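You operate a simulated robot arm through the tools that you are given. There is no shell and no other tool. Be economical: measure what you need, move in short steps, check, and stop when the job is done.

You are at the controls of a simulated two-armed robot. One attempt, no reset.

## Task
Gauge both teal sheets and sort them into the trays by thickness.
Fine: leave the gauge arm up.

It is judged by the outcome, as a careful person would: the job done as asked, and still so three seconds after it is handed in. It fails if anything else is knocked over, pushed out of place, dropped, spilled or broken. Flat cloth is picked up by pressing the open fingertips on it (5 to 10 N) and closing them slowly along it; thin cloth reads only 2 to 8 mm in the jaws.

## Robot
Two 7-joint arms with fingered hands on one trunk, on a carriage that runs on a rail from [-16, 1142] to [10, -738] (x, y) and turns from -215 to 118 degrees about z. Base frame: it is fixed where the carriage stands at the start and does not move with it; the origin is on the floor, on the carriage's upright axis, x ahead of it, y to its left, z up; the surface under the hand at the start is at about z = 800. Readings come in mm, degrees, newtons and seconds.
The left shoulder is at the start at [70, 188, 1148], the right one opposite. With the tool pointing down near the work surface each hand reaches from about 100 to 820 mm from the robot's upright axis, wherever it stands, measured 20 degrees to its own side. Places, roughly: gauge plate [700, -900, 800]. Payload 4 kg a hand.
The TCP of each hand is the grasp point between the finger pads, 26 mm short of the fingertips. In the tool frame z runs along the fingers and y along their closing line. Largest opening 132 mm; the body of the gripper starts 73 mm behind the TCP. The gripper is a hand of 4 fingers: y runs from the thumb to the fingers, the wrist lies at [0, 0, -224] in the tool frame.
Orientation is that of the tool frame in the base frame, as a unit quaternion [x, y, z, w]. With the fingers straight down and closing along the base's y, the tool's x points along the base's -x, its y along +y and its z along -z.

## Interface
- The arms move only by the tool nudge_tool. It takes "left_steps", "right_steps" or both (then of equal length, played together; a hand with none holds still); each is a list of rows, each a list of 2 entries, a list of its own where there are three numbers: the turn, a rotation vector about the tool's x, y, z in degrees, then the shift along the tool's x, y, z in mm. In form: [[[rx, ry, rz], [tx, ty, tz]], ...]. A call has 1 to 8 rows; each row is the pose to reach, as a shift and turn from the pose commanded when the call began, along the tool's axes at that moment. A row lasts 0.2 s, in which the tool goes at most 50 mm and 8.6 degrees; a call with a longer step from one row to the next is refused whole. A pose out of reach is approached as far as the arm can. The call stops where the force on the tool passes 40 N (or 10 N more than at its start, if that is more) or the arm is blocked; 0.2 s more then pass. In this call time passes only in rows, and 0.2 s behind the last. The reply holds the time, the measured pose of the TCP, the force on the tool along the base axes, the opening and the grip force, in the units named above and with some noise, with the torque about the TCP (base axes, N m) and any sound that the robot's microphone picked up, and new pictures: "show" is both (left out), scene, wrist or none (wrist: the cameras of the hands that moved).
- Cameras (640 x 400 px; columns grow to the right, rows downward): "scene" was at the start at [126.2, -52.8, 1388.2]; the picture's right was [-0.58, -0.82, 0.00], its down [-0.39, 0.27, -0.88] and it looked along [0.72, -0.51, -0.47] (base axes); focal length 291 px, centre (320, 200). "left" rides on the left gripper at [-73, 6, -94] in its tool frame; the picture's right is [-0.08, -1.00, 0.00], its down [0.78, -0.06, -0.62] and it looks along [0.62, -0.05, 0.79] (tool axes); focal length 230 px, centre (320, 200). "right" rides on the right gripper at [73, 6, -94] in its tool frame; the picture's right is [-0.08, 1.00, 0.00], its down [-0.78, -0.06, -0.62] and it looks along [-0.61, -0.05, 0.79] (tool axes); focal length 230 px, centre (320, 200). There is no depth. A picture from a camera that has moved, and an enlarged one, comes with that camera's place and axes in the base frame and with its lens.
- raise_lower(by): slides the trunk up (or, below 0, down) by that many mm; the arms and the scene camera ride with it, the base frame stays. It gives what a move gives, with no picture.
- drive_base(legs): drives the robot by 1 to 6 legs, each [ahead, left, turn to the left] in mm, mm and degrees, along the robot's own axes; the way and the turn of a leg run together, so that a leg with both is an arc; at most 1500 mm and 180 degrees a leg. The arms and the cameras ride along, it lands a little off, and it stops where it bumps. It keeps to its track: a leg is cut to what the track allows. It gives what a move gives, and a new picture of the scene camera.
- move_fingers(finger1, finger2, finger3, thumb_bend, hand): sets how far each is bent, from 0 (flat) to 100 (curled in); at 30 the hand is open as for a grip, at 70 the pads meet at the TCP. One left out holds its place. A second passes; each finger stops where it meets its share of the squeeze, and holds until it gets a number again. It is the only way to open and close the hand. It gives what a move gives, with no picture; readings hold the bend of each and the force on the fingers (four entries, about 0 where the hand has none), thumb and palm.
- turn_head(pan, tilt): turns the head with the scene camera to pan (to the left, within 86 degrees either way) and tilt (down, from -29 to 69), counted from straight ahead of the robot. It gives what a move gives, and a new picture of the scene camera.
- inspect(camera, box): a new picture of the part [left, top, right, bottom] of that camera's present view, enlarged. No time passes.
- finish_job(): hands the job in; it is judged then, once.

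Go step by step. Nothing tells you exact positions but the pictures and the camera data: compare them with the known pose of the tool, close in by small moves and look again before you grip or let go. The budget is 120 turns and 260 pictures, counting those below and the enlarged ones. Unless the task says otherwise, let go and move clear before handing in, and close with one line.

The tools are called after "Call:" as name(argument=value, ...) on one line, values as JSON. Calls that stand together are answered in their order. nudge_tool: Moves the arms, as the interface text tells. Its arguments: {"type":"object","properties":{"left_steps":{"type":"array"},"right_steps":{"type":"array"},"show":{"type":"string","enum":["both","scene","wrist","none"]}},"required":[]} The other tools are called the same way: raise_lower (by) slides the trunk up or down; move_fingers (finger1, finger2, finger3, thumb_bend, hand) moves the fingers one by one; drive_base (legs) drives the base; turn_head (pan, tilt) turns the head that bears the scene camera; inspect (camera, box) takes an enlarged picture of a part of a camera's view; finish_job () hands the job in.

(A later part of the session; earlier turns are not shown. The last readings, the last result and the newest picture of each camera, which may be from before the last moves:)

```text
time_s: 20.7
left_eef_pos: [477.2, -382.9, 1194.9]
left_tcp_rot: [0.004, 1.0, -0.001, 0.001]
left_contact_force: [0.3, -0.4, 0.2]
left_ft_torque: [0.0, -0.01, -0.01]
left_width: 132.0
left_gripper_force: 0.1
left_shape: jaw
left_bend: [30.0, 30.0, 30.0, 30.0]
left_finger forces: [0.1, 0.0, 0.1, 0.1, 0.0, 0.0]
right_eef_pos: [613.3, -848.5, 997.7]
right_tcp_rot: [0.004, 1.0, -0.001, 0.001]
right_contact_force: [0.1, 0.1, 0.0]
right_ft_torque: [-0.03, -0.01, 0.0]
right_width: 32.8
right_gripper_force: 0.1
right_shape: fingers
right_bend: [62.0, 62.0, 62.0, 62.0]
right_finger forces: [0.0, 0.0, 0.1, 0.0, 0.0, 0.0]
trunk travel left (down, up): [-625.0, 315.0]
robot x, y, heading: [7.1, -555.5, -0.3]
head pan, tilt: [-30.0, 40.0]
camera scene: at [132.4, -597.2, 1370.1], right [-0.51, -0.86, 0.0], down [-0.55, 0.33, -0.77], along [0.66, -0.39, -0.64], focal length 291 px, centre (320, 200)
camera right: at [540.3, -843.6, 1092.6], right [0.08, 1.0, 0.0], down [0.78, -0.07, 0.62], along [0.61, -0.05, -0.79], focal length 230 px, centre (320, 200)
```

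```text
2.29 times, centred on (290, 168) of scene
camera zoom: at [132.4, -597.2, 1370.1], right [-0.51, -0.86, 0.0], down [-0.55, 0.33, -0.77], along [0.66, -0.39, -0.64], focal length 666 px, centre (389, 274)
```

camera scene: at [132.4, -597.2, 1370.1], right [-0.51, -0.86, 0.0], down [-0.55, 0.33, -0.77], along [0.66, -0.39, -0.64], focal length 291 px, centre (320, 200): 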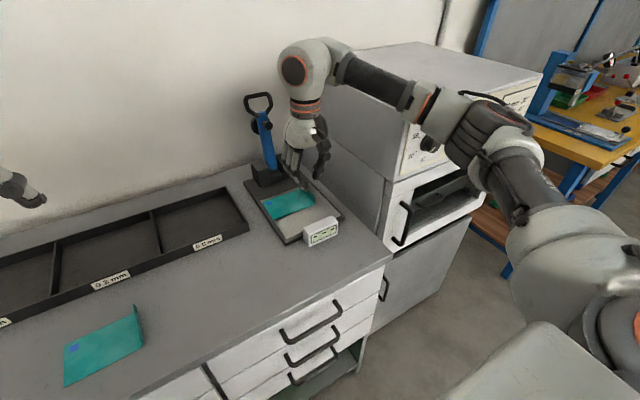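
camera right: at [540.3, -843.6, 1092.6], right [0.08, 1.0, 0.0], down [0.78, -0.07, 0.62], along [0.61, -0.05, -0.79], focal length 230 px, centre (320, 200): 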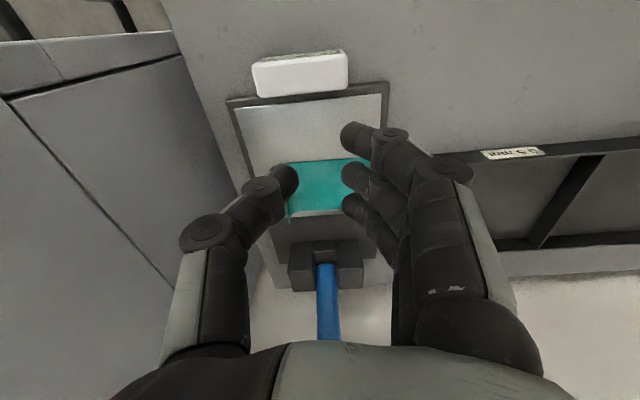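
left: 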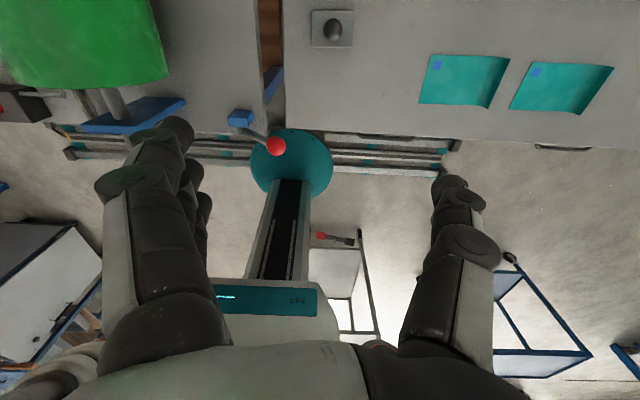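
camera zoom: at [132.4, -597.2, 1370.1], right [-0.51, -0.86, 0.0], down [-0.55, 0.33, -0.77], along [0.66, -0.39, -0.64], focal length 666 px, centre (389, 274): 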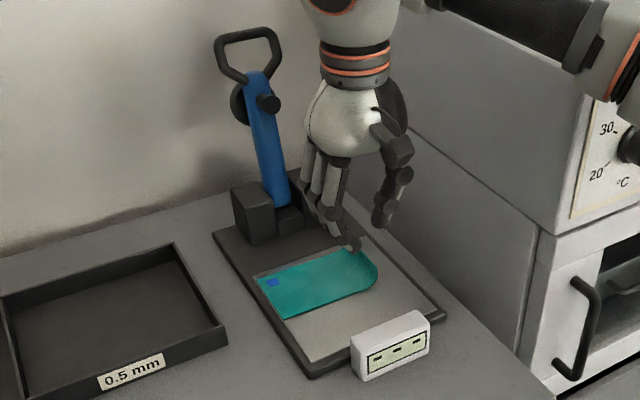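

Sheet 2 lies on the pad, under where the tip should land (about x 723, y -866). Next I'll open the right hand and pitch it 45° forward to take the lever by its neck.

Call:
move_fingers(hand="right", finger1=30, finger2=30, finger3=30, thumb_bend=30)

Call:
nudge_tool(right_steps=[[[0, -8, 0], [0, -3, -25]], [[0, -16, 0], [-20, -6, -50]], [[0, -24, 0], [-40, -9, -75]], [[0, -32, 0], [-65, -12, -95]], [[0, -40, 0], [-90, -15, -103]], [[0, -45, 0], [-107, -18, -103]]])

```text
time_s: 21.7
left_eef_pos: [477.7, -384.0, 1194.9]
left_tcp_rot: [0.003, 1.0, 0.0, 0.002]
left_contact_force: [-0.5, 0.0, -0.4]
left_ft_torque: [0.05, -0.01, 0.01]
left_width: 131.9
left_gripper_force: 0.1
left_shape: jaw
left_bend: [30.0, 30.0, 30.0, 30.0]
left_finger forces: [0.0, 0.0, 0.0, 0.0, 0.1, 0.0]
right_eef_pos: [614.4, -850.2, 997.8]
right_tcp_rot: [0.003, 1.0, -0.001, 0.001]
right_contact_force: [-0.1, 0.1, 0.2]
right_ft_torque: [0.03, -0.05, 0.02]
right_width: 135.9
right_gripper_force: 0.0
right_shape: fingers
right_bend: [30.0, 30.0, 30.0, 30.0]
right_finger forces: [0.0, 0.1, 0.0, 0.0, 0.0, 0.0]
trunk travel left (down, up): [-625.0, 315.0]
robot x, y, heading: [6.5, -555.5, -0.8]
head pan, tilt: [-30.0, 40.0]
```

```text
time_s: 23.1
left_eef_pos: [477.1, -384.4, 1194.2]
left_tcp_rot: [0.004, 1.0, 0.0, 0.001]
left_contact_force: [0.4, 0.3, -0.7]
left_ft_torque: [-0.01, 0.01, -0.01]
left_width: 131.9
left_gripper_force: 0.1
left_shape: jaw
left_bend: [30.0, 30.0, 30.0, 30.0]
left_finger forces: [0.0, 0.0, 0.0, 0.0, 0.0, 0.0]
right_eef_pos: [723.4, -870.3, 1099.6]
right_tcp_rot: [0.003, 0.923, -0.002, 0.384]
right_contact_force: [0.0, 0.3, 0.3]
right_ft_torque: [0.01, -0.01, 0.02]
right_width: 135.9
right_gripper_force: 0.0
right_shape: fingers
right_bend: [30.0, 30.0, 30.0, 30.0]
right_finger forces: [0.1, 0.1, 0.1, 0.0, 0.0, 0.0]
trunk travel left (down, up): [-625.0, 315.0]
robot x, y, heading: [6.1, -553.4, -0.5]
head pan, tilt: [-30.0, 40.0]
camera scene: at [132.8, -598.6, 1370.0], right [-0.51, -0.86, 0.0], down [-0.55, 0.33, -0.77], along [0.66, -0.39, -0.64], focal length 291 px, centre (320, 200)
camera right: at [605.2, -864.6, 1114.6], right [0.06, 1.0, 0.06], down [0.12, -0.06, 0.99], along [0.99, -0.06, -0.12], focal length 230 px, centre (320, 200)
```

scene: 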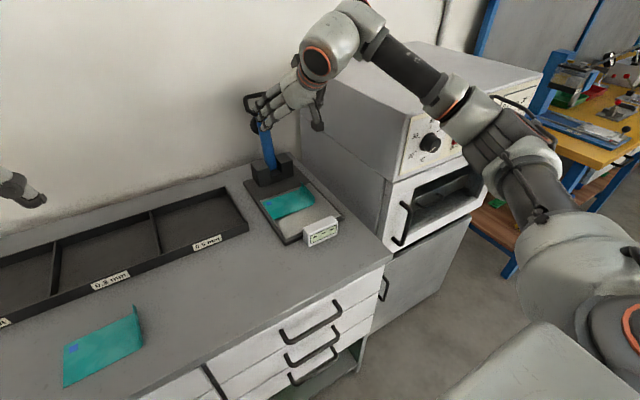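
right: 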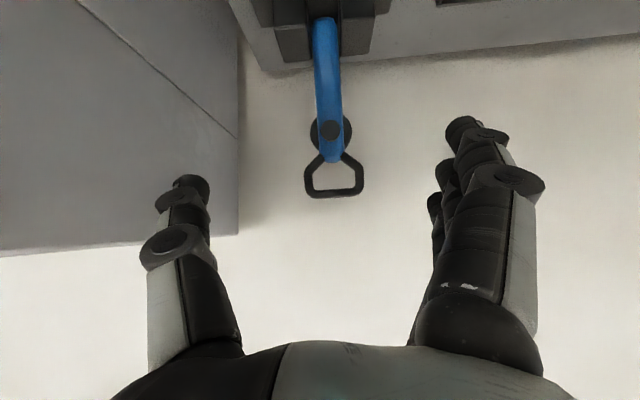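

I have a clear view of the lever: its neck is near (900, -862, 1025) and the loop is 78 mm wide. I'll line up with it and approach along the fingers, stopping short to look.

Call:
nudge_tool(right_steps=[[[0, 0, 0], [-35, 4, 10]], [[0, 0, 0], [-73, 8, 25]], [[0, 0, 0], [-73, 8, 70]], [[0, 0, 0], [-73, 8, 115]]])

```text
time_s: 24.1
left_eef_pos: [479.9, -382.3, 1194.3]
left_tcp_rot: [0.004, 1.0, -0.001, 0.001]
left_contact_force: [-1.2, 1.2, 0.3]
left_ft_torque: [0.0, -0.02, 0.0]
left_width: 132.2
left_gripper_force: 0.1
left_shape: jaw
left_bend: [30.0, 30.0, 30.0, 30.0]
left_finger forces: [0.0, 0.0, 0.0, 0.0, 0.0, 0.1]
right_eef_pos: [854.5, -858.9, 1069.7]
right_tcp_rot: [0.003, 0.924, -0.002, 0.383]
right_contact_force: [0.4, -1.0, -0.5]
right_ft_torque: [-0.05, 0.0, -0.01]
right_width: 135.9
right_gripper_force: 0.0
right_shape: fingers
right_bend: [30.0, 30.0, 30.0, 30.0]
right_finger forces: [0.1, 0.0, 0.0, 0.1, 0.1, 0.1]
trunk travel left (down, up): [-625.0, 315.0]
robot x, y, heading: [8.7, -553.6, -0.8]
head pan, tilt: [-30.0, 40.0]
camera scene: at [134.3, -597.5, 1369.9], right [-0.51, -0.86, 0.0], down [-0.56, 0.33, -0.77], along [0.66, -0.39, -0.64], focal length 291 px, centre (320, 200)
camera right: at [736.7, -854.1, 1085.9], right [0.06, 1.0, 0.05], down [0.12, -0.06, 0.99], along [0.99, -0.06, -0.12], focal length 230 px, centre (320, 200)
```

scene: 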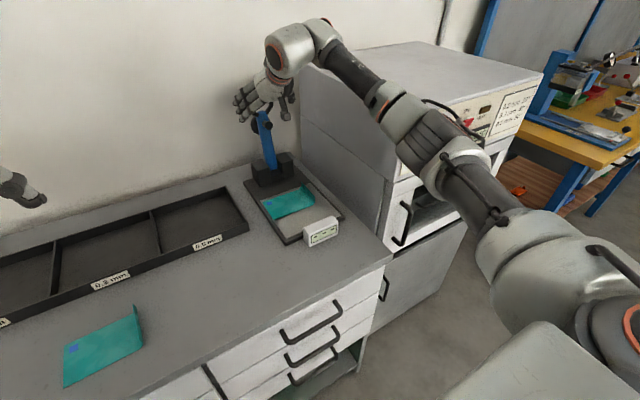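
right: 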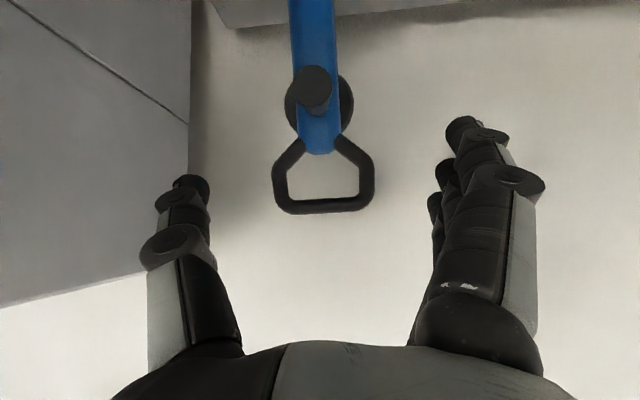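

Parallax puts the lever neck at (918, -863, 1020), leaning slightly back. I'll advance to straddle it.

Call:
nudge_tool(right_steps=[[[0, 0, 0], [-4, -2, 30]], [[0, 0, 0], [-8, -4, 55]], [[0, 0, 0], [-8, -4, 68]]])

```text
time_s: 24.9
left_eef_pos: [478.5, -382.9, 1195.2]
left_tcp_rot: [0.003, 1.0, 0.0, 0.002]
left_contact_force: [-0.4, -0.6, 0.1]
left_ft_torque: [-0.02, 0.01, -0.02]
left_width: 131.9
left_gripper_force: 0.0
left_shape: jaw
left_bend: [30.0, 30.0, 30.0, 30.0]
left_finger forces: [0.0, 0.0, 0.0, 0.0, 0.1, 0.1]
right_eef_pos: [906.7, -866.9, 1027.5]
right_tcp_rot: [0.004, 0.924, -0.001, 0.383]
right_contact_force: [0.1, 0.3, -0.5]
right_ft_torque: [-0.02, 0.01, 0.04]
right_width: 135.4
right_gripper_force: 0.1
right_shape: fingers
right_bend: [30.0, 30.0, 30.0, 30.0]
right_finger forces: [0.0, 0.1, 0.1, 0.1, 0.0, 0.0]
trunk travel left (down, up): [-625.0, 315.0]
robot x, y, heading: [10.3, -554.4, -0.6]
head pan, tilt: [-30.0, 40.0]
camera scene: at [132.7, -598.1, 1370.0], right [-0.51, -0.86, 0.0], down [-0.55, 0.33, -0.77], along [0.66, -0.39, -0.64], focal length 291 px, centre (320, 200)
camera right: at [788.3, -861.1, 1044.4], right [0.06, 1.0, 0.05], down [0.12, -0.06, 0.99], along [0.99, -0.06, -0.12], focal length 230 px, centre (320, 200)
```

scene: 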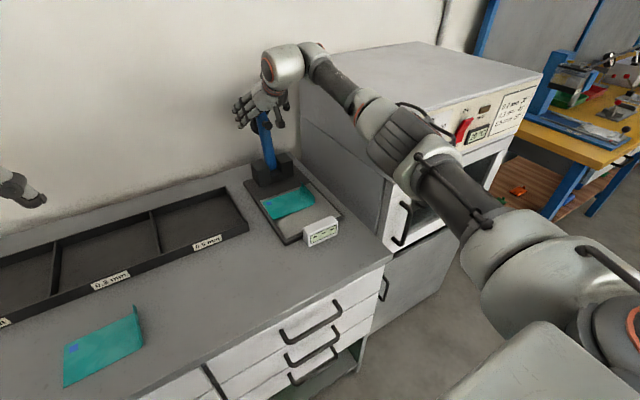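
right: 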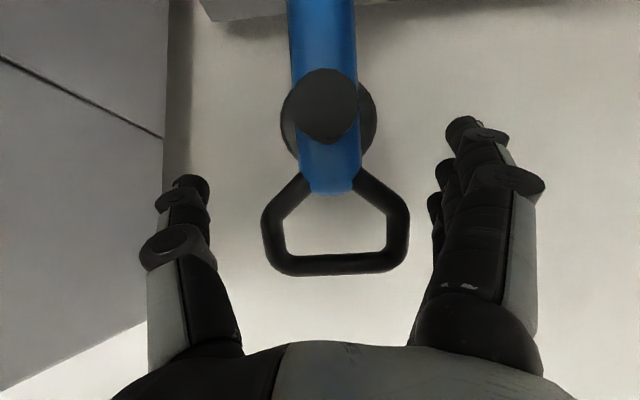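

The TCP is level with the neck and about 4 mm off in y. I'll ease back 10 mm so only the fingertips pass the lever and miss the dial disc, then close the middle finger and thumb.

Call:
nudge_tool(right_steps=[[[0, 0, 0], [8, 4, -6]]], show="none")

Call:
move_fingers(hand="right", finger2=57, thumb_bend=57)

Call:
inspect(camera="right", box=[120, 50, 520, 300])

```text
time_s: 25.3
left_eef_pos: [477.3, -384.7, 1194.9]
left_tcp_rot: [0.003, 1.0, 0.0, 0.002]
left_contact_force: [-0.6, 0.2, -0.3]
left_ft_torque: [0.01, -0.03, 0.01]
left_width: 131.9
left_gripper_force: 0.0
left_shape: jaw
left_bend: [30.0, 30.0, 30.0, 30.0]
left_finger forces: [0.0, 0.0, 0.0, 0.0, 0.0, 0.1]
right_eef_pos: [895.6, -861.7, 1027.2]
right_tcp_rot: [0.003, 0.924, -0.001, 0.383]
right_contact_force: [-0.1, 0.4, -0.8]
right_ft_torque: [0.01, 0.0, 0.01]
right_width: 135.8
right_gripper_force: 0.0
right_shape: fingers
right_bend: [30.0, 30.0, 30.0, 30.0]
right_finger forces: [0.0, 0.1, 0.1, 0.1, 0.0, 0.1]
trunk travel left (down, up): [-625.0, 315.0]
robot x, y, heading: [6.6, -554.4, -0.4]
head pan, tilt: [-30.0, 40.0]
```

```text
time_s: 26.3
left_eef_pos: [477.7, -384.0, 1194.5]
left_tcp_rot: [0.004, 1.0, 0.001, 0.001]
left_contact_force: [0.1, -0.3, -0.3]
left_ft_torque: [0.03, 0.02, -0.01]
left_width: 131.7
left_gripper_force: 0.1
left_shape: jaw
left_bend: [30.0, 30.0, 30.0, 30.0]
left_finger forces: [0.0, 0.0, 0.1, 0.0, 0.0, 0.0]
right_eef_pos: [897.1, -862.4, 1027.6]
right_tcp_rot: [0.003, 0.924, -0.002, 0.382]
right_contact_force: [0.4, -0.6, -0.4]
right_ft_torque: [-0.01, 0.01, -0.04]
right_width: 93.9
right_gripper_force: 0.1
right_shape: fingers
right_bend: [30.0, 56.0, 30.0, 56.0]
right_finger forces: [0.0, 0.1, 0.0, 0.0, 0.0, 0.0]
trunk travel left (down, up): [-625.0, 315.0]
robot x, y, heading: [10.1, -554.6, -0.5]
head pan, tilt: [-30.0, 40.0]
```

```text
1.60 times, centred on (320, 175) of right
camera zoom: at [779.2, -856.9, 1043.0], right [0.06, 1.0, 0.05], down [0.12, -0.06, 0.99], along [0.99, -0.06, -0.12], focal length 368 px, centre (320, 240)
```

zoom: 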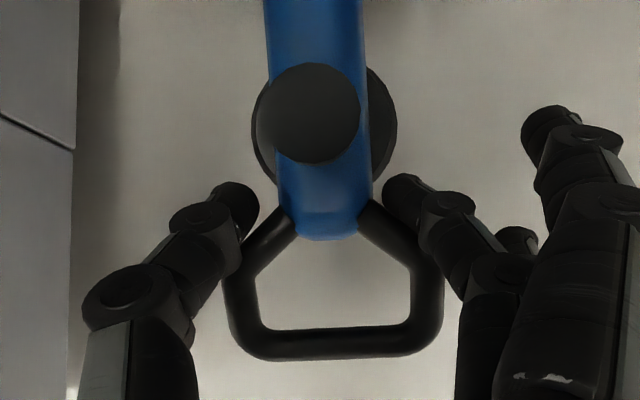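

Thumb and middle finger sit right beside the blue bar, just below the loop. I'll close on it.

Call:
move_fingers(hand="right", finger2=72, thumb_bend=72)

Call:
inspect(camera="right", box=[120, 50, 520, 300])

```text
time_s: 27.3
left_eef_pos: [478.7, -384.7, 1194.4]
left_tcp_rot: [0.004, 1.0, -0.001, 0.001]
left_contact_force: [-0.5, -1.2, 0.7]
left_ft_torque: [-0.01, -0.01, -0.02]
left_width: 131.8
left_gripper_force: 0.0
left_shape: jaw
left_bend: [30.0, 30.0, 30.0, 30.0]
left_finger forces: [0.0, 0.0, 0.0, 0.1, 0.1, 0.1]
right_eef_pos: [898.2, -864.8, 1024.3]
right_tcp_rot: [0.005, 0.924, -0.002, 0.382]
right_contact_force: [-2.5, -6.5, -6.5]
right_ft_torque: [0.09, 0.16, -0.03]
right_width: 84.5
right_gripper_force: 10.5
right_shape: fingers
right_bend: [30.0, 59.0, 30.0, 66.0]
right_finger forces: [0.0, 8.4, 0.0, 0.1, 13.9, 0.0]
trunk travel left (down, up): [-625.0, 315.0]
robot x, y, heading: [9.9, -552.9, -0.7]
head pan, tilt: [-30.0, 40.0]
```

```text
1.60 times, centred on (320, 175) of right
camera zoom: at [779.7, -858.7, 1041.4], right [0.06, 1.0, 0.05], down [0.12, -0.06, 0.99], along [0.99, -0.06, -0.12], focal length 368 px, centre (320, 240)
```

zoom: 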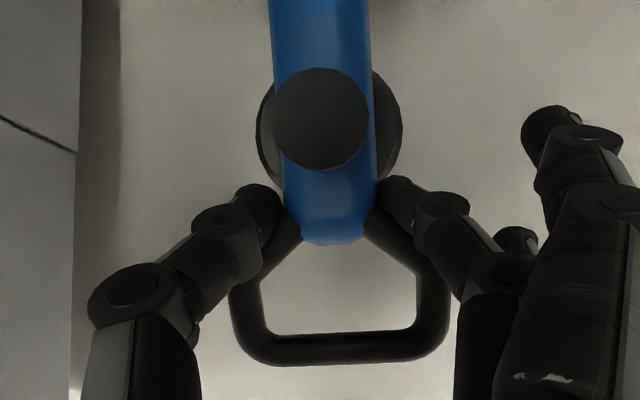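

The lever is gripped (8 N finger, 14 N thumb). I'll pull it slowly forward along its arc, checking the forces to find the hinge.

Call:
nudge_tool(right_steps=[[[0, 0, 0], [9, 2, -9]], [[0, 0, 0], [18, 2, -18]], [[0, 0, 0], [27, 2, -27]]])

```text
time_s: 28.1
left_eef_pos: [477.8, -384.5, 1196.1]
left_tcp_rot: [0.004, 1.0, 0.001, 0.001]
left_contact_force: [0.9, 1.2, 0.2]
left_ft_torque: [-0.02, -0.01, 0.0]
left_width: 131.8
left_gripper_force: 0.1
left_shape: jaw
left_bend: [30.0, 30.0, 30.0, 30.0]
left_finger forces: [0.0, 0.0, 0.0, 0.0, 0.0, 0.0]
right_eef_pos: [858.2, -863.4, 1027.9]
right_tcp_rot: [0.004, 0.923, -0.001, 0.384]
right_contact_force: [0.5, -10.6, -0.2]
right_ft_torque: [0.13, -0.07, -0.24]
right_width: 85.0
right_gripper_force: 10.0
right_shape: fingers
right_bend: [30.0, 60.0, 30.0, 66.0]
right_finger forces: [0.0, 6.1, 0.0, 0.1, 13.8, 0.0]
trunk travel left (down, up): [-625.0, 315.0]
robot x, y, heading: [0.2, -554.6, -0.5]
head pan, tilt: [-30.0, 40.0]
camera scene: at [132.6, -600.6, 1370.0], right [-0.51, -0.86, 0.0], down [-0.55, 0.33, -0.77], along [0.66, -0.39, -0.64], focal length 291 px, centre (320, 200)
camera right: at [740.0, -857.2, 1043.1], right [0.06, 1.0, 0.06], down [0.12, -0.06, 0.99], along [0.99, -0.06, -0.12], focal length 230 px, centre (320, 200)
```

scene: 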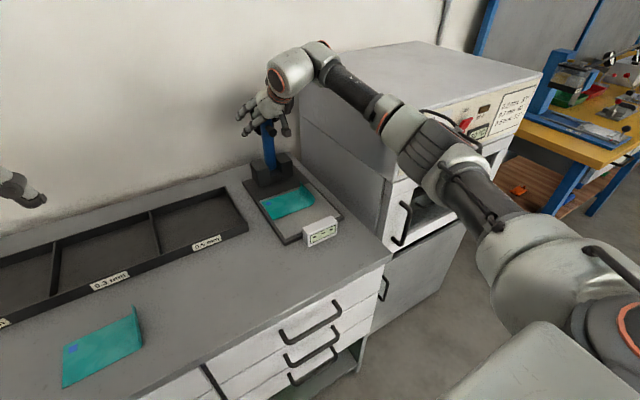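
right: 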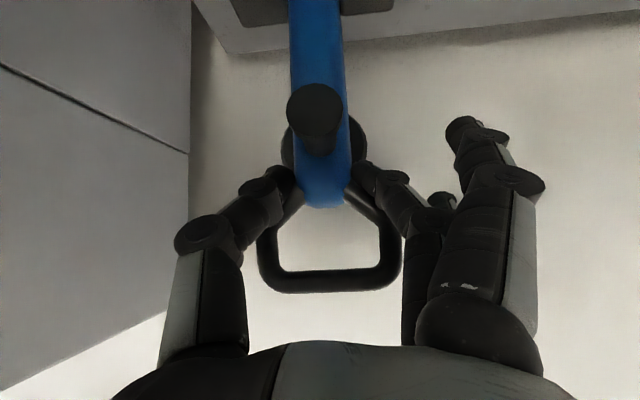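

The lever follows freely. I'll continue along the arc to about 32° from upright.

Call:
nudge_tool(right_steps=[[[0, 0, 0], [11, -3, -8]], [[0, 0, 0], [23, -3, -15]], [[0, 0, 0], [34, -3, -21]], [[0, 0, 0], [46, -3, -26]], [[0, 0, 0], [58, -3, -30]], [[0, 0, 0], [71, -3, -33]]])

```text
time_s: 29.5
left_eef_pos: [477.0, -385.2, 1196.1]
left_tcp_rot: [0.003, 1.0, 0.0, 0.002]
left_contact_force: [-0.8, -0.3, 0.5]
left_ft_torque: [0.01, 0.0, -0.02]
left_width: 132.1
left_gripper_force: 0.1
left_shape: jaw
left_bend: [30.0, 30.0, 30.0, 30.0]
left_finger forces: [0.1, 0.0, 0.0, 0.1, 0.0, 0.0]
right_eef_pos: [783.1, -864.1, 1001.0]
right_tcp_rot: [0.003, 0.923, -0.001, 0.384]
right_contact_force: [-3.3, -8.5, 7.0]
right_ft_torque: [0.04, -0.33, -0.34]
right_width: 84.1
right_gripper_force: 13.4
right_shape: fingers
right_bend: [30.0, 61.0, 30.0, 67.0]
right_finger forces: [0.0, 7.1, 0.0, 0.0, 19.7, 0.0]
trunk travel left (down, up): [-625.0, 315.0]
robot x, y, heading: [7.4, -554.8, -0.4]
head pan, tilt: [-30.0, 40.0]
camera scene: at [131.0, -599.7, 1370.2], right [-0.51, -0.86, 0.0], down [-0.55, 0.33, -0.77], along [0.66, -0.39, -0.64], focal length 291 px, centre (320, 200)
camera right: at [665.0, -857.9, 1016.6], right [0.06, 1.0, 0.06], down [0.12, -0.06, 0.99], along [0.99, -0.06, -0.12], focal length 230 px, centre (320, 200)
```

scene: 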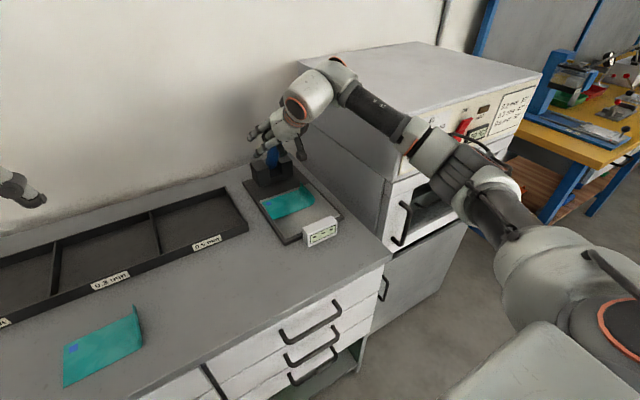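
right: 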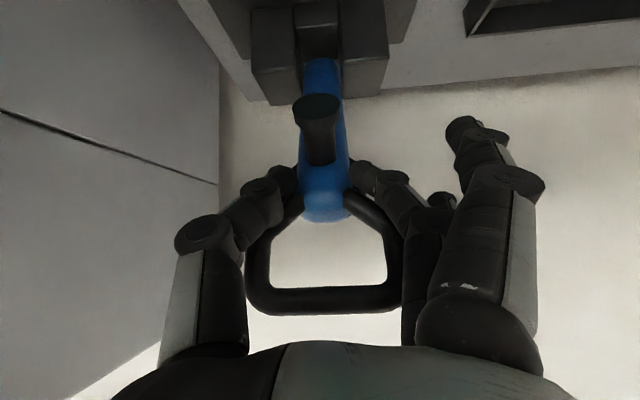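

The lever is moving well. I'll keep going along the arc to about 62°, gradually pitching the hand more downward to keep the fingertips off the plate.

Call:
nudge_tool(right_steps=[[[0, 2.5, 0], [15, -3, -3]], [[0, 5, 0], [30, -3, -6]], [[0, 8.5, 0], [46, -3, -6]], [[0, 12, 0], [62, -3, -5]], [[0, 15.5, 0], [77, -3, -2]], [[0, 19, 0], [93, -3, 2]]])

Call:
inspect(camera="scene", box=[230, 80, 350, 255])

```text
time_s: 30.9
left_eef_pos: [474.9, -383.2, 1197.2]
left_tcp_rot: [0.003, 1.0, -0.001, 0.003]
left_contact_force: [-0.6, -0.2, -0.1]
left_ft_torque: [-0.03, 0.03, 0.01]
left_width: 131.9
left_gripper_force: 0.0
left_shape: jaw
left_bend: [30.0, 30.0, 30.0, 30.0]
left_finger forces: [0.0, 0.0, 0.0, 0.0, 0.0, 0.1]
right_eef_pos: [718.1, -864.8, 936.7]
right_tcp_rot: [0.004, 0.974, -0.001, 0.225]
right_contact_force: [-9.5, 1.1, 6.8]
right_ft_torque: [0.17, -0.45, 0.08]
right_width: 68.7
right_gripper_force: 5.2
right_shape: fingers
right_bend: [30.0, 68.0, 30.0, 72.0]
right_finger forces: [0.0, 4.0, 3.3, 0.0, 3.7, 0.0]
trunk travel left (down, up): [-625.0, 315.0]
robot x, y, heading: [8.5, -557.6, -0.5]
head pan, tilt: [-30.0, 40.0]
camera scene: at [130.0, -598.0, 1370.4], right [-0.51, -0.86, 0.0], down [-0.55, 0.33, -0.77], along [0.66, -0.39, -0.64], focal length 291 px, centre (320, 200)
camera right: at [611.6, -859.8, 989.2], right [0.08, 1.0, 0.03], down [0.43, -0.06, 0.9], along [0.9, -0.05, -0.44], focal length 230 px, centre (320, 200)
```

scene: 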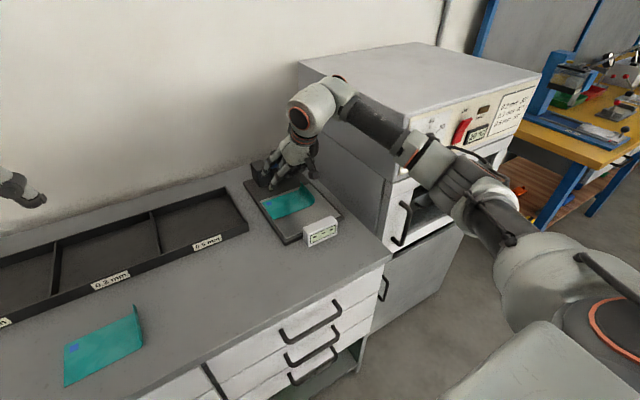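
right: 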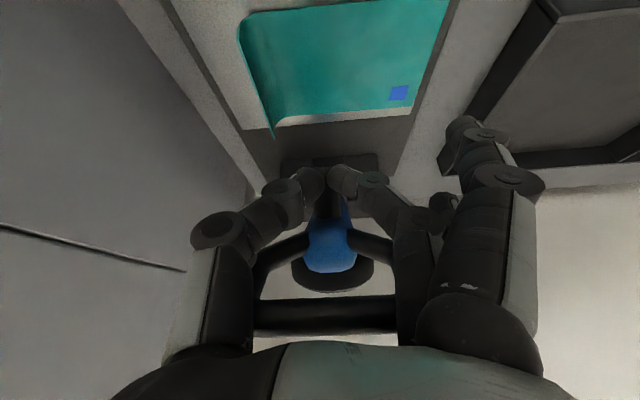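

```text
2.29 times, centred on (290, 168) of scene
camera zoom: at [130.0, -598.0, 1370.4], right [-0.51, -0.86, 0.0], down [-0.55, 0.33, -0.77], along [0.66, -0.39, -0.64], focal length 666 px, centre (389, 274)
```

zoom: 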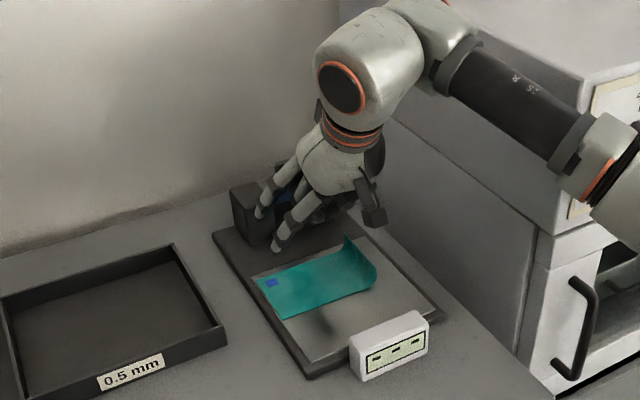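

The fingers have slid off the neck and now sit under the lever at its stem knob, with the lever at about 43°. It should follow by gravity as the hand goes down, so I'll move along its tangent in small steps and look.

Call:
nudge_tool(right_steps=[[[0, 0, 0], [10, 0, 2]], [[0, 0, 0], [20, 0, 5]], [[0, 0, 0], [30, 0, 9]]])

```text
time_s: 31.7
left_eef_pos: [477.9, -383.6, 1195.3]
left_tcp_rot: [0.003, 1.0, 0.0, 0.002]
left_contact_force: [-0.7, 0.4, 0.4]
left_ft_torque: [-0.01, -0.02, 0.0]
left_width: 131.8
left_gripper_force: 0.1
left_shape: jaw
left_bend: [30.0, 30.0, 30.0, 30.0]
left_finger forces: [0.0, 0.1, 0.1, 0.0, 0.0, 0.1]
right_eef_pos: [695.7, -862.4, 911.4]
right_tcp_rot: [0.003, 0.974, 0.0, 0.225]
right_contact_force: [-0.1, -0.8, -0.4]
right_ft_torque: [0.07, -0.02, 0.01]
right_width: 68.6
right_gripper_force: 0.6
right_shape: fingers
right_bend: [30.0, 68.0, 30.0, 72.0]
right_finger forces: [0.1, 0.0, 0.0, 0.1, 1.0, 0.0]
trunk travel left (down, up): [-625.0, 315.0]
robot x, y, heading: [8.4, -558.4, -0.1]
head pan, tilt: [-30.0, 40.0]
camera scene: at [132.5, -598.3, 1370.0], right [-0.51, -0.86, 0.0], down [-0.55, 0.33, -0.77], along [0.66, -0.39, -0.64], focal length 291 px, centre (320, 200)
camera right: at [590.0, -857.0, 965.0], right [0.08, 1.0, 0.03], down [0.43, -0.06, 0.9], along [0.9, -0.05, -0.44], focal length 230 px, centre (320, 200)
```

scene: 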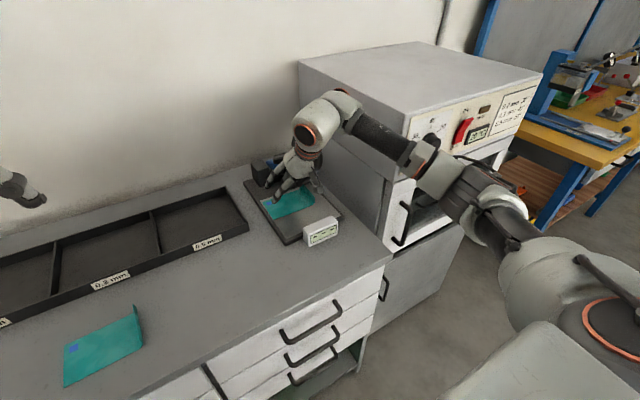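
right: 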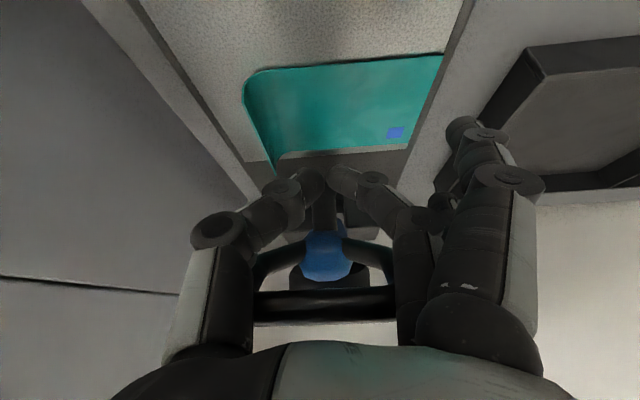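

The lever follows the hand with almost no load. I'll continue down in small steps.

Call:
nudge_tool(right_steps=[[[0, 0, 0], [15, 0, 8]], [[0, 0, 0], [30, 0, 16]], [[0, 0, 0], [45, 0, 25]]])

Call:
inspect(camera="scene", box=[230, 80, 350, 255])

```text
time_s: 32.5
left_eef_pos: [478.3, -384.5, 1195.2]
left_tcp_rot: [0.004, 1.0, 0.0, 0.001]
left_contact_force: [-0.2, -0.9, -0.1]
left_ft_torque: [0.03, -0.03, -0.02]
left_width: 132.1
left_gripper_force: 0.1
left_shape: jaw
left_bend: [30.0, 30.0, 30.0, 30.0]
left_finger forces: [0.1, 0.0, 0.1, 0.0, 0.0, 0.0]
right_eef_pos: [669.3, -862.4, 870.5]
right_tcp_rot: [0.003, 0.975, -0.001, 0.224]
right_contact_force: [-0.6, 0.3, -1.4]
right_ft_torque: [0.07, 0.01, 0.01]
right_width: 68.4
right_gripper_force: 0.0
right_shape: fingers
right_bend: [30.0, 68.0, 30.0, 72.0]
right_finger forces: [0.0, 0.0, 0.0, 0.1, 1.2, 0.1]
trunk travel left (down, up): [-625.0, 315.0]
robot x, y, heading: [7.9, -550.6, -0.4]
head pan, tilt: [-30.0, 40.0]
camera scene: at [132.8, -598.7, 1370.0], right [-0.51, -0.86, 0.0], down [-0.55, 0.33, -0.77], along [0.66, -0.39, -0.64], focal length 291 px, centre (320, 200)
camera right: at [562.5, -856.8, 924.2], right [0.08, 1.0, 0.03], down [0.43, -0.06, 0.9], along [0.9, -0.05, -0.44], focal length 230 px, centre (320, 200)
```

scene: 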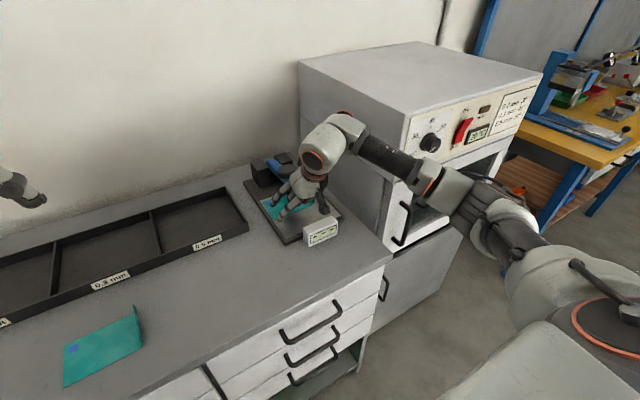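
right: 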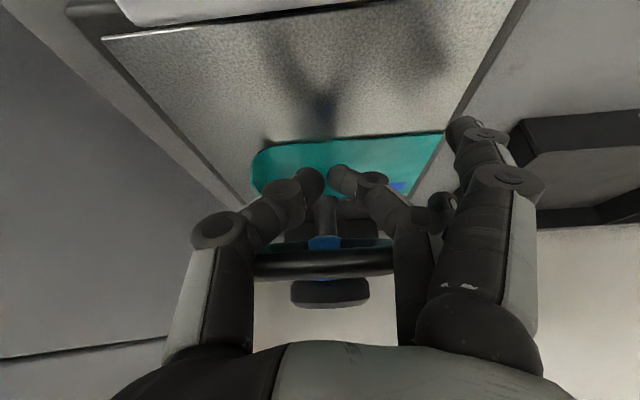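

```text
2.29 times, centred on (290, 168) of scene
camera zoom: at [132.8, -598.7, 1370.0], right [-0.51, -0.86, 0.0], down [-0.55, 0.33, -0.77], along [0.66, -0.39, -0.64], focal length 666 px, centre (389, 274)
```

zoom: 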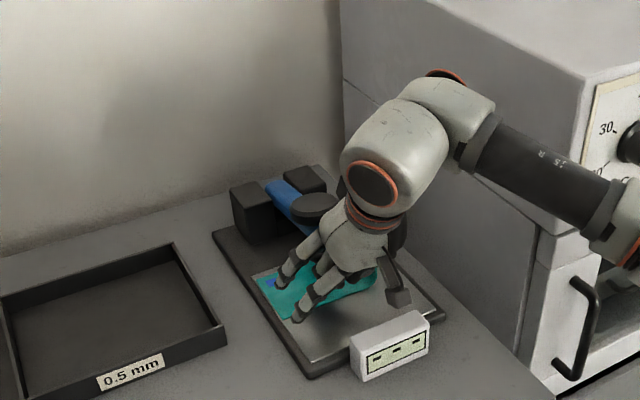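

The lever is nearly down, at about 70°. I'll retreat back and slightly down to let it settle gently.

Call:
nudge_tool(right_steps=[[[0, 0, 0], [12, 0, 4]], [[0, 0, 0], [24, 0, 8]], [[0, 0, 0], [36, 0, 8]]])

Call:
inspect(camera="scene", box=[230, 80, 350, 255])

```text
time_s: 33.3
left_eef_pos: [478.0, -384.2, 1195.9]
left_tcp_rot: [0.003, 1.0, 0.0, 0.002]
left_contact_force: [0.9, -0.2, 0.0]
left_ft_torque: [-0.04, -0.01, -0.05]
left_width: 131.6
left_gripper_force: 0.0
left_shape: jaw
left_bend: [30.0, 30.0, 30.0, 30.0]
left_finger forces: [0.0, 0.0, 0.1, 0.0, 0.1, 0.0]
right_eef_pos: [640.2, -864.5, 848.8]
right_tcp_rot: [0.004, 0.974, 0.0, 0.226]
right_contact_force: [2.3, -2.2, 7.9]
right_ft_torque: [0.66, -0.01, -0.25]
right_width: 71.4
right_gripper_force: 4.5
right_shape: fingers
right_bend: [28.0, 68.0, 30.0, 72.0]
right_finger forces: [8.1, 0.0, 0.0, 0.0, 0.0, 0.1]
trunk travel left (down, up): [-625.0, 315.0]
robot x, y, heading: [10.3, -552.9, -0.6]
head pan, tilt: [-30.0, 40.0]
camera scene: at [131.7, -598.1, 1370.3], right [-0.51, -0.86, 0.0], down [-0.55, 0.33, -0.77], along [0.66, -0.39, -0.64], focal length 291 px, centre (320, 200)
camera right: at [533.3, -858.2, 901.9], right [0.08, 1.0, 0.04], down [0.43, -0.07, 0.9], along [0.9, -0.05, -0.43], focal length 230 px, centre (320, 200)
```

scene: 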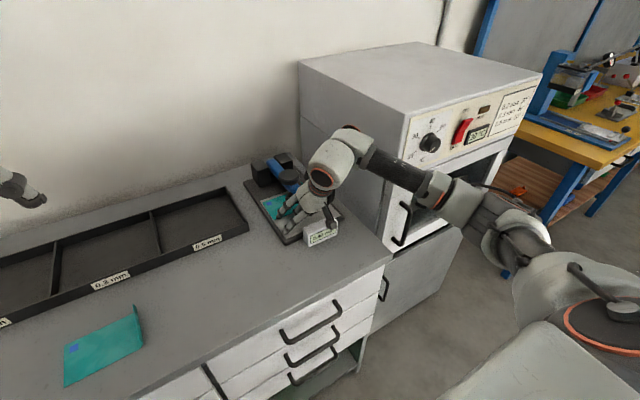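
right: 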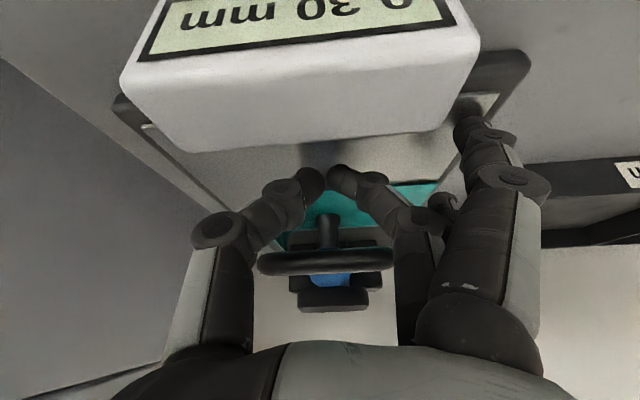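

```text
2.29 times, centred on (290, 168) of scene
camera zoom: at [131.7, -598.1, 1370.3], right [-0.51, -0.86, 0.0], down [-0.55, 0.33, -0.77], along [0.66, -0.39, -0.64], focal length 666 px, centre (389, 274)
```

zoom: 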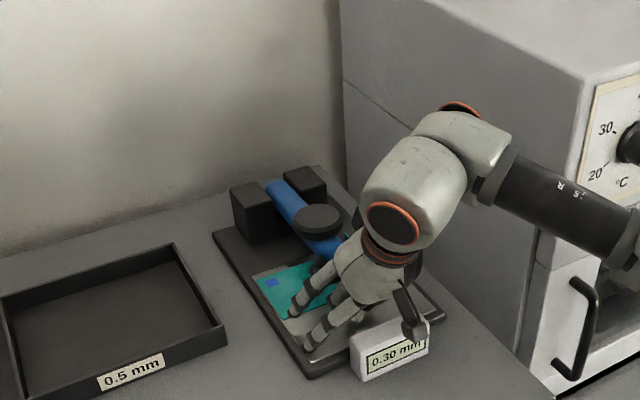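

The display reads 0.30 mm. The lever seems to be resting on the sheet, but finger 1 touches the plate beside the display, so I'll rise straight up in front of the loop and check the reading again.

Call:
nudge_tool(right_steps=[[[0, 0, 0], [-5, 0, -20]], [[0, 0, 0], [-10, 0, -45]], [[0, 0, 0], [0, 0, -80]], [[0, 0, 0], [0, 0, -120]]])

Call:
inspect(camera="scene", box=[230, 80, 350, 255])

```text
time_s: 34.3
left_eef_pos: [477.2, -384.5, 1194.7]
left_tcp_rot: [0.004, 1.0, -0.001, 0.001]
left_contact_force: [-0.7, 0.1, -0.4]
left_ft_torque: [-0.02, -0.02, -0.01]
left_width: 131.9
left_gripper_force: 0.0
left_shape: jaw
left_bend: [30.0, 30.0, 30.0, 30.0]
left_finger forces: [0.0, 0.0, 0.0, 0.0, 0.1, 0.1]
right_eef_pos: [584.4, -864.1, 954.8]
right_tcp_rot: [0.003, 0.974, -0.002, 0.225]
right_contact_force: [0.5, -0.4, 0.1]
right_ft_torque: [0.0, -0.01, 0.04]
right_width: 69.2
right_gripper_force: 0.0
right_shape: fingers
right_bend: [30.0, 68.0, 30.0, 72.0]
right_finger forces: [0.1, 0.0, 0.1, 0.0, 0.0, 0.0]
trunk travel left (down, up): [-625.0, 315.0]
robot x, y, heading: [8.3, -558.3, -0.3]
head pan, tilt: [-30.0, 40.0]
camera scene: at [132.1, -597.6, 1370.0], right [-0.51, -0.86, 0.0], down [-0.55, 0.33, -0.77], along [0.66, -0.39, -0.64], focal length 291 px, centre (320, 200)
camera right: at [478.6, -858.1, 1008.2], right [0.08, 1.0, 0.03], down [0.43, -0.06, 0.9], along [0.9, -0.05, -0.44], focal length 230 px, centre (320, 200)
```

scene: 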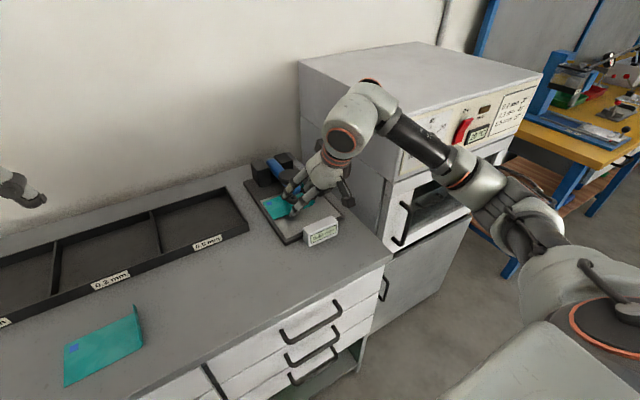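
right: 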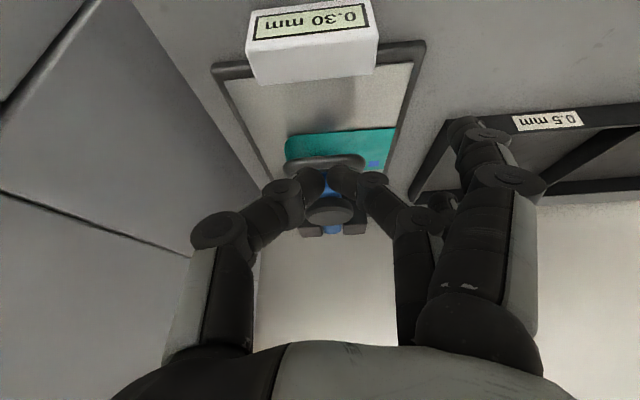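

```text
2.29 times, centred on (290, 168) of scene
camera zoom: at [132.1, -597.6, 1370.0], right [-0.51, -0.86, 0.0], down [-0.55, 0.33, -0.77], along [0.66, -0.39, -0.64], focal length 666 px, centre (389, 274)
```

zoom: 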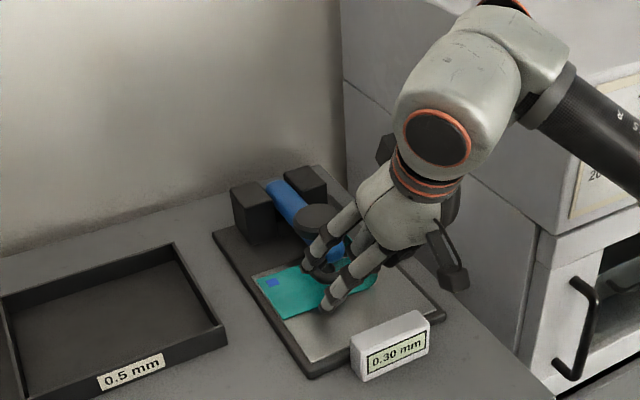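

Sheet 2 measures 0.30 mm with the hand clear. The loop bar now rests at about (670, -862, 874), so I'll re-pitch to 45° and slip the closed thumb and middle fingertips under the bar to lift it.

Call:
nudge_tool(right_steps=[[[0, -8, 0], [3, 1, 20]], [[0, -16, 0], [6, 2, 40]], [[0, -19, 0], [8, 2, 56]]])

```text
time_s: 35.1
left_eef_pos: [478.4, -384.1, 1195.8]
left_tcp_rot: [0.003, 1.0, 0.0, 0.001]
left_contact_force: [-0.3, 0.6, -0.8]
left_ft_torque: [0.04, -0.01, 0.01]
left_width: 132.1
left_gripper_force: 0.1
left_shape: jaw
left_bend: [30.0, 30.0, 30.0, 30.0]
left_finger forces: [0.0, 0.1, 0.0, 0.0, 0.1, 0.0]
right_eef_pos: [603.7, -862.0, 900.7]
right_tcp_rot: [0.004, 0.924, -0.001, 0.383]
right_contact_force: [-0.3, -0.1, -1.1]
right_ft_torque: [-0.03, 0.03, 0.01]
right_width: 69.3
right_gripper_force: 0.1
right_shape: fingers
right_bend: [30.0, 68.0, 30.0, 72.0]
right_finger forces: [0.0, 0.0, 0.1, 0.0, 0.1, 0.0]
trunk travel left (down, up): [-625.0, 315.0]
robot x, y, heading: [9.8, -555.2, -0.5]
head pan, tilt: [-30.0, 40.0]
camera scene: at [133.0, -598.4, 1370.0], right [-0.51, -0.86, 0.0], down [-0.55, 0.33, -0.77], along [0.66, -0.39, -0.64], focal length 291 px, centre (320, 200)
camera right: at [485.8, -857.6, 915.4], right [0.06, 1.0, 0.05], down [0.12, -0.06, 0.99], along [0.99, -0.05, -0.12], focal length 230 px, centre (320, 200)
```

scene: 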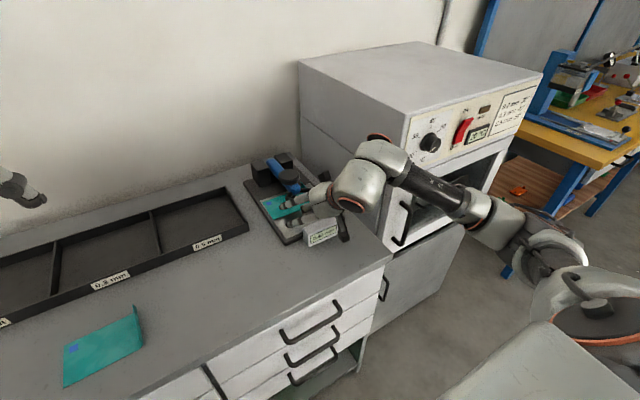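
right: 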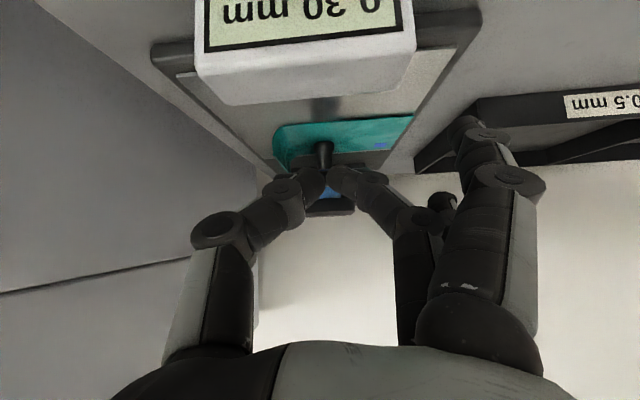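

The bar is at about z 863, with the display just below the hand. I'll flatten finger 1 outward so it misses the display, then slide the tips in under the bar.

Call:
move_fingers(hand="right", finger1=5, finger2=70, thumb_bend=70)

Call:
nudge_tool(right_steps=[[[0, 0, 0], [10, 0, 15]], [[0, 0, 0], [10, 0, 35]], [[0, 0, 0], [10, 0, 54]]])

Call:
inspect(camera="scene", box=[230, 120, 370, 260])

```text
time_s: 36.1
left_eef_pos: [478.3, -382.9, 1194.5]
left_tcp_rot: [0.003, 1.0, -0.001, 0.001]
left_contact_force: [-0.7, 0.3, -0.2]
left_ft_torque: [0.01, 0.0, -0.02]
left_width: 131.8
left_gripper_force: 0.1
left_shape: jaw
left_bend: [30.0, 30.0, 30.0, 30.0]
left_finger forces: [0.0, 0.1, 0.0, 0.0, 0.0, 0.0]
right_eef_pos: [602.7, -863.4, 900.4]
right_tcp_rot: [0.004, 0.924, -0.001, 0.383]
right_contact_force: [-0.4, 0.4, -0.5]
right_ft_torque: [-0.02, -0.02, 0.04]
right_width: 96.4
right_gripper_force: 0.2
right_shape: fingers
right_bend: [5.0, 70.0, 30.0, 70.0]
right_finger forces: [0.0, 0.0, 0.0, 0.1, 0.0, 0.0]
trunk travel left (down, up): [-625.0, 315.0]
robot x, y, heading: [6.6, -555.4, -0.4]
head pan, tilt: [-30.0, 40.0]
```

```text
time_s: 36.9
left_eef_pos: [478.7, -384.8, 1195.1]
left_tcp_rot: [0.004, 1.0, 0.0, 0.0]
left_contact_force: [0.2, 0.4, 0.0]
left_ft_torque: [-0.02, -0.01, -0.01]
left_width: 132.0
left_gripper_force: 0.0
left_shape: jaw
left_bend: [30.0, 30.0, 30.0, 30.0]
left_finger forces: [0.0, 0.0, 0.0, 0.0, 0.1, 0.0]
right_eef_pos: [635.4, -861.1, 854.8]
right_tcp_rot: [0.003, 0.924, -0.001, 0.383]
right_contact_force: [0.9, -0.2, 0.3]
right_ft_torque: [0.0, 0.04, 0.0]
right_width: 96.0
right_gripper_force: 0.1
right_shape: fingers
right_bend: [5.0, 70.0, 30.0, 70.0]
right_finger forces: [0.1, 0.0, 0.0, 0.0, 0.1, 0.0]
trunk travel left (down, up): [-625.0, 315.0]
robot x, y, heading: [9.3, -554.4, -0.6]
head pan, tilt: [-30.0, 40.0]
camera scene: at [133.0, -598.3, 1370.0], right [-0.51, -0.86, 0.0], down [-0.55, 0.33, -0.77], along [0.66, -0.39, -0.64], focal length 291 px, centre (320, 200)
camera right: at [517.3, -855.0, 870.8], right [0.06, 1.0, 0.05], down [0.12, -0.06, 0.99], along [0.99, -0.06, -0.12], focal length 230 px, centre (320, 200)
```

scene: 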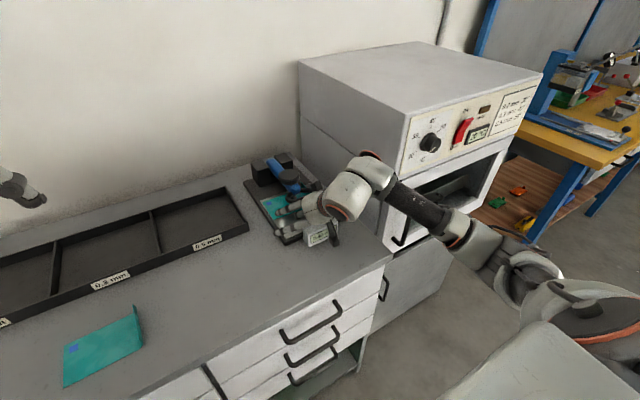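
right: 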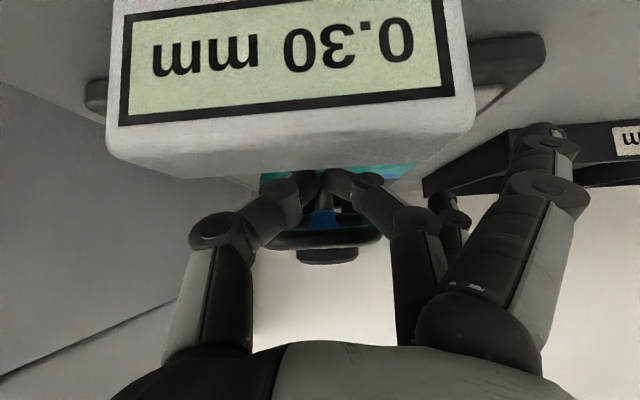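

```text
2.86 times, centred on (300, 190) of scene
camera zoom: at [133.0, -598.3, 1370.0], right [-0.51, -0.86, 0.0], down [-0.55, 0.33, -0.77], along [0.66, -0.39, -0.64], focal length 833 px, centre (377, 229)
```

zoom: 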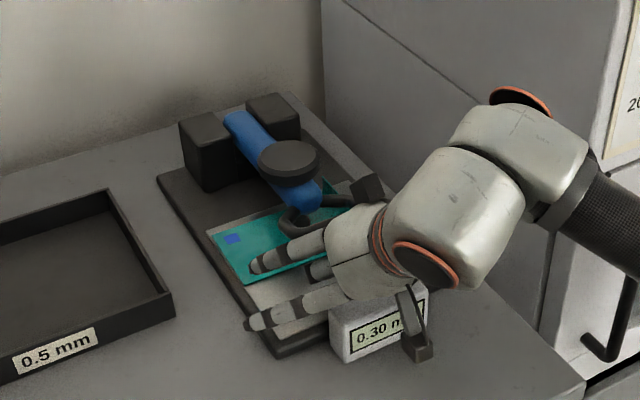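

The tips are just in front of and below the bar. I'll slide 22 mm forward under it, then lift 25 mm.

Call:
nudge_tool(right_steps=[[[0, 0, 0], [-8, 0, 8]], [[0, 0, 0], [-16, 0, 16]], [[0, 0, 0], [-24, 0, 8]], [[0, 0, 0], [-34, 0, -2]]])

Call:
inspect(camera="scene", box=[230, 120, 370, 260])

```text
time_s: 37.9
left_eef_pos: [479.1, -384.0, 1195.4]
left_tcp_rot: [0.003, 1.0, -0.002, 0.002]
left_contact_force: [0.8, 1.2, 0.6]
left_ft_torque: [0.0, 0.01, -0.02]
left_width: 131.9
left_gripper_force: 0.0
left_shape: jaw
left_bend: [30.0, 30.0, 30.0, 30.0]
left_finger forces: [0.0, 0.1, 0.0, 0.0, 0.0, 0.0]
right_eef_pos: [661.3, -863.4, 881.2]
right_tcp_rot: [0.003, 0.924, -0.001, 0.383]
right_contact_force: [-1.4, 1.4, -2.0]
right_ft_torque: [0.01, 0.01, -0.01]
right_width: 96.1
right_gripper_force: 0.9
right_shape: fingers
right_bend: [5.0, 70.0, 30.0, 70.0]
right_finger forces: [0.0, 0.0, 0.0, 0.0, 1.5, 0.0]
trunk travel left (down, up): [-625.0, 315.0]
robot x, y, heading: [7.3, -554.2, -0.6]
head pan, tilt: [-30.0, 40.0]
camera scene: at [132.9, -597.9, 1370.0], right [-0.51, -0.86, 0.0], down [-0.55, 0.33, -0.77], along [0.66, -0.39, -0.64], focal length 291 px, centre (320, 200)
camera right: at [542.7, -857.5, 895.6], right [0.06, 1.0, 0.05], down [0.12, -0.06, 0.99], along [0.99, -0.05, -0.12], focal length 230 px, centre (320, 200)
```

scene: 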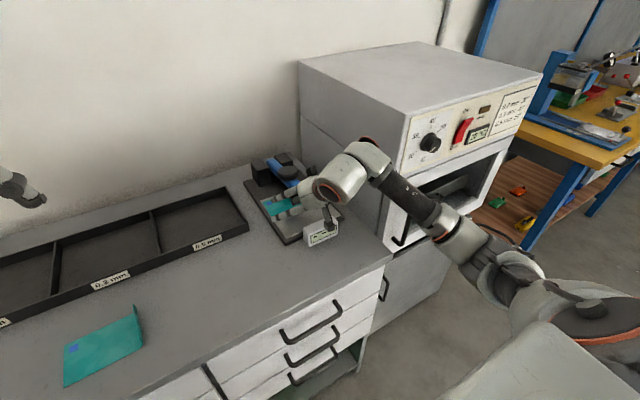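
right: 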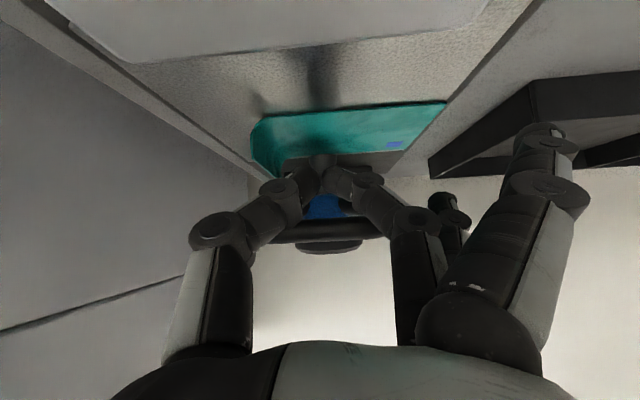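

```text
2.86 times, centred on (300, 190) of scene
camera zoom: at [132.9, -597.9, 1370.0], right [-0.51, -0.86, 0.0], down [-0.55, 0.33, -0.77], along [0.66, -0.39, -0.64], focal length 833 px, centre (377, 229)
```

zoom: 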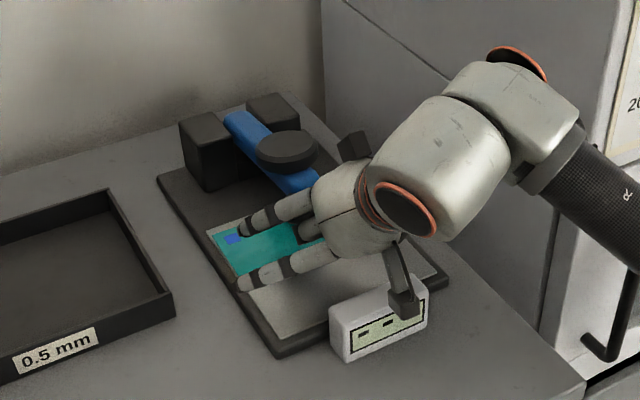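

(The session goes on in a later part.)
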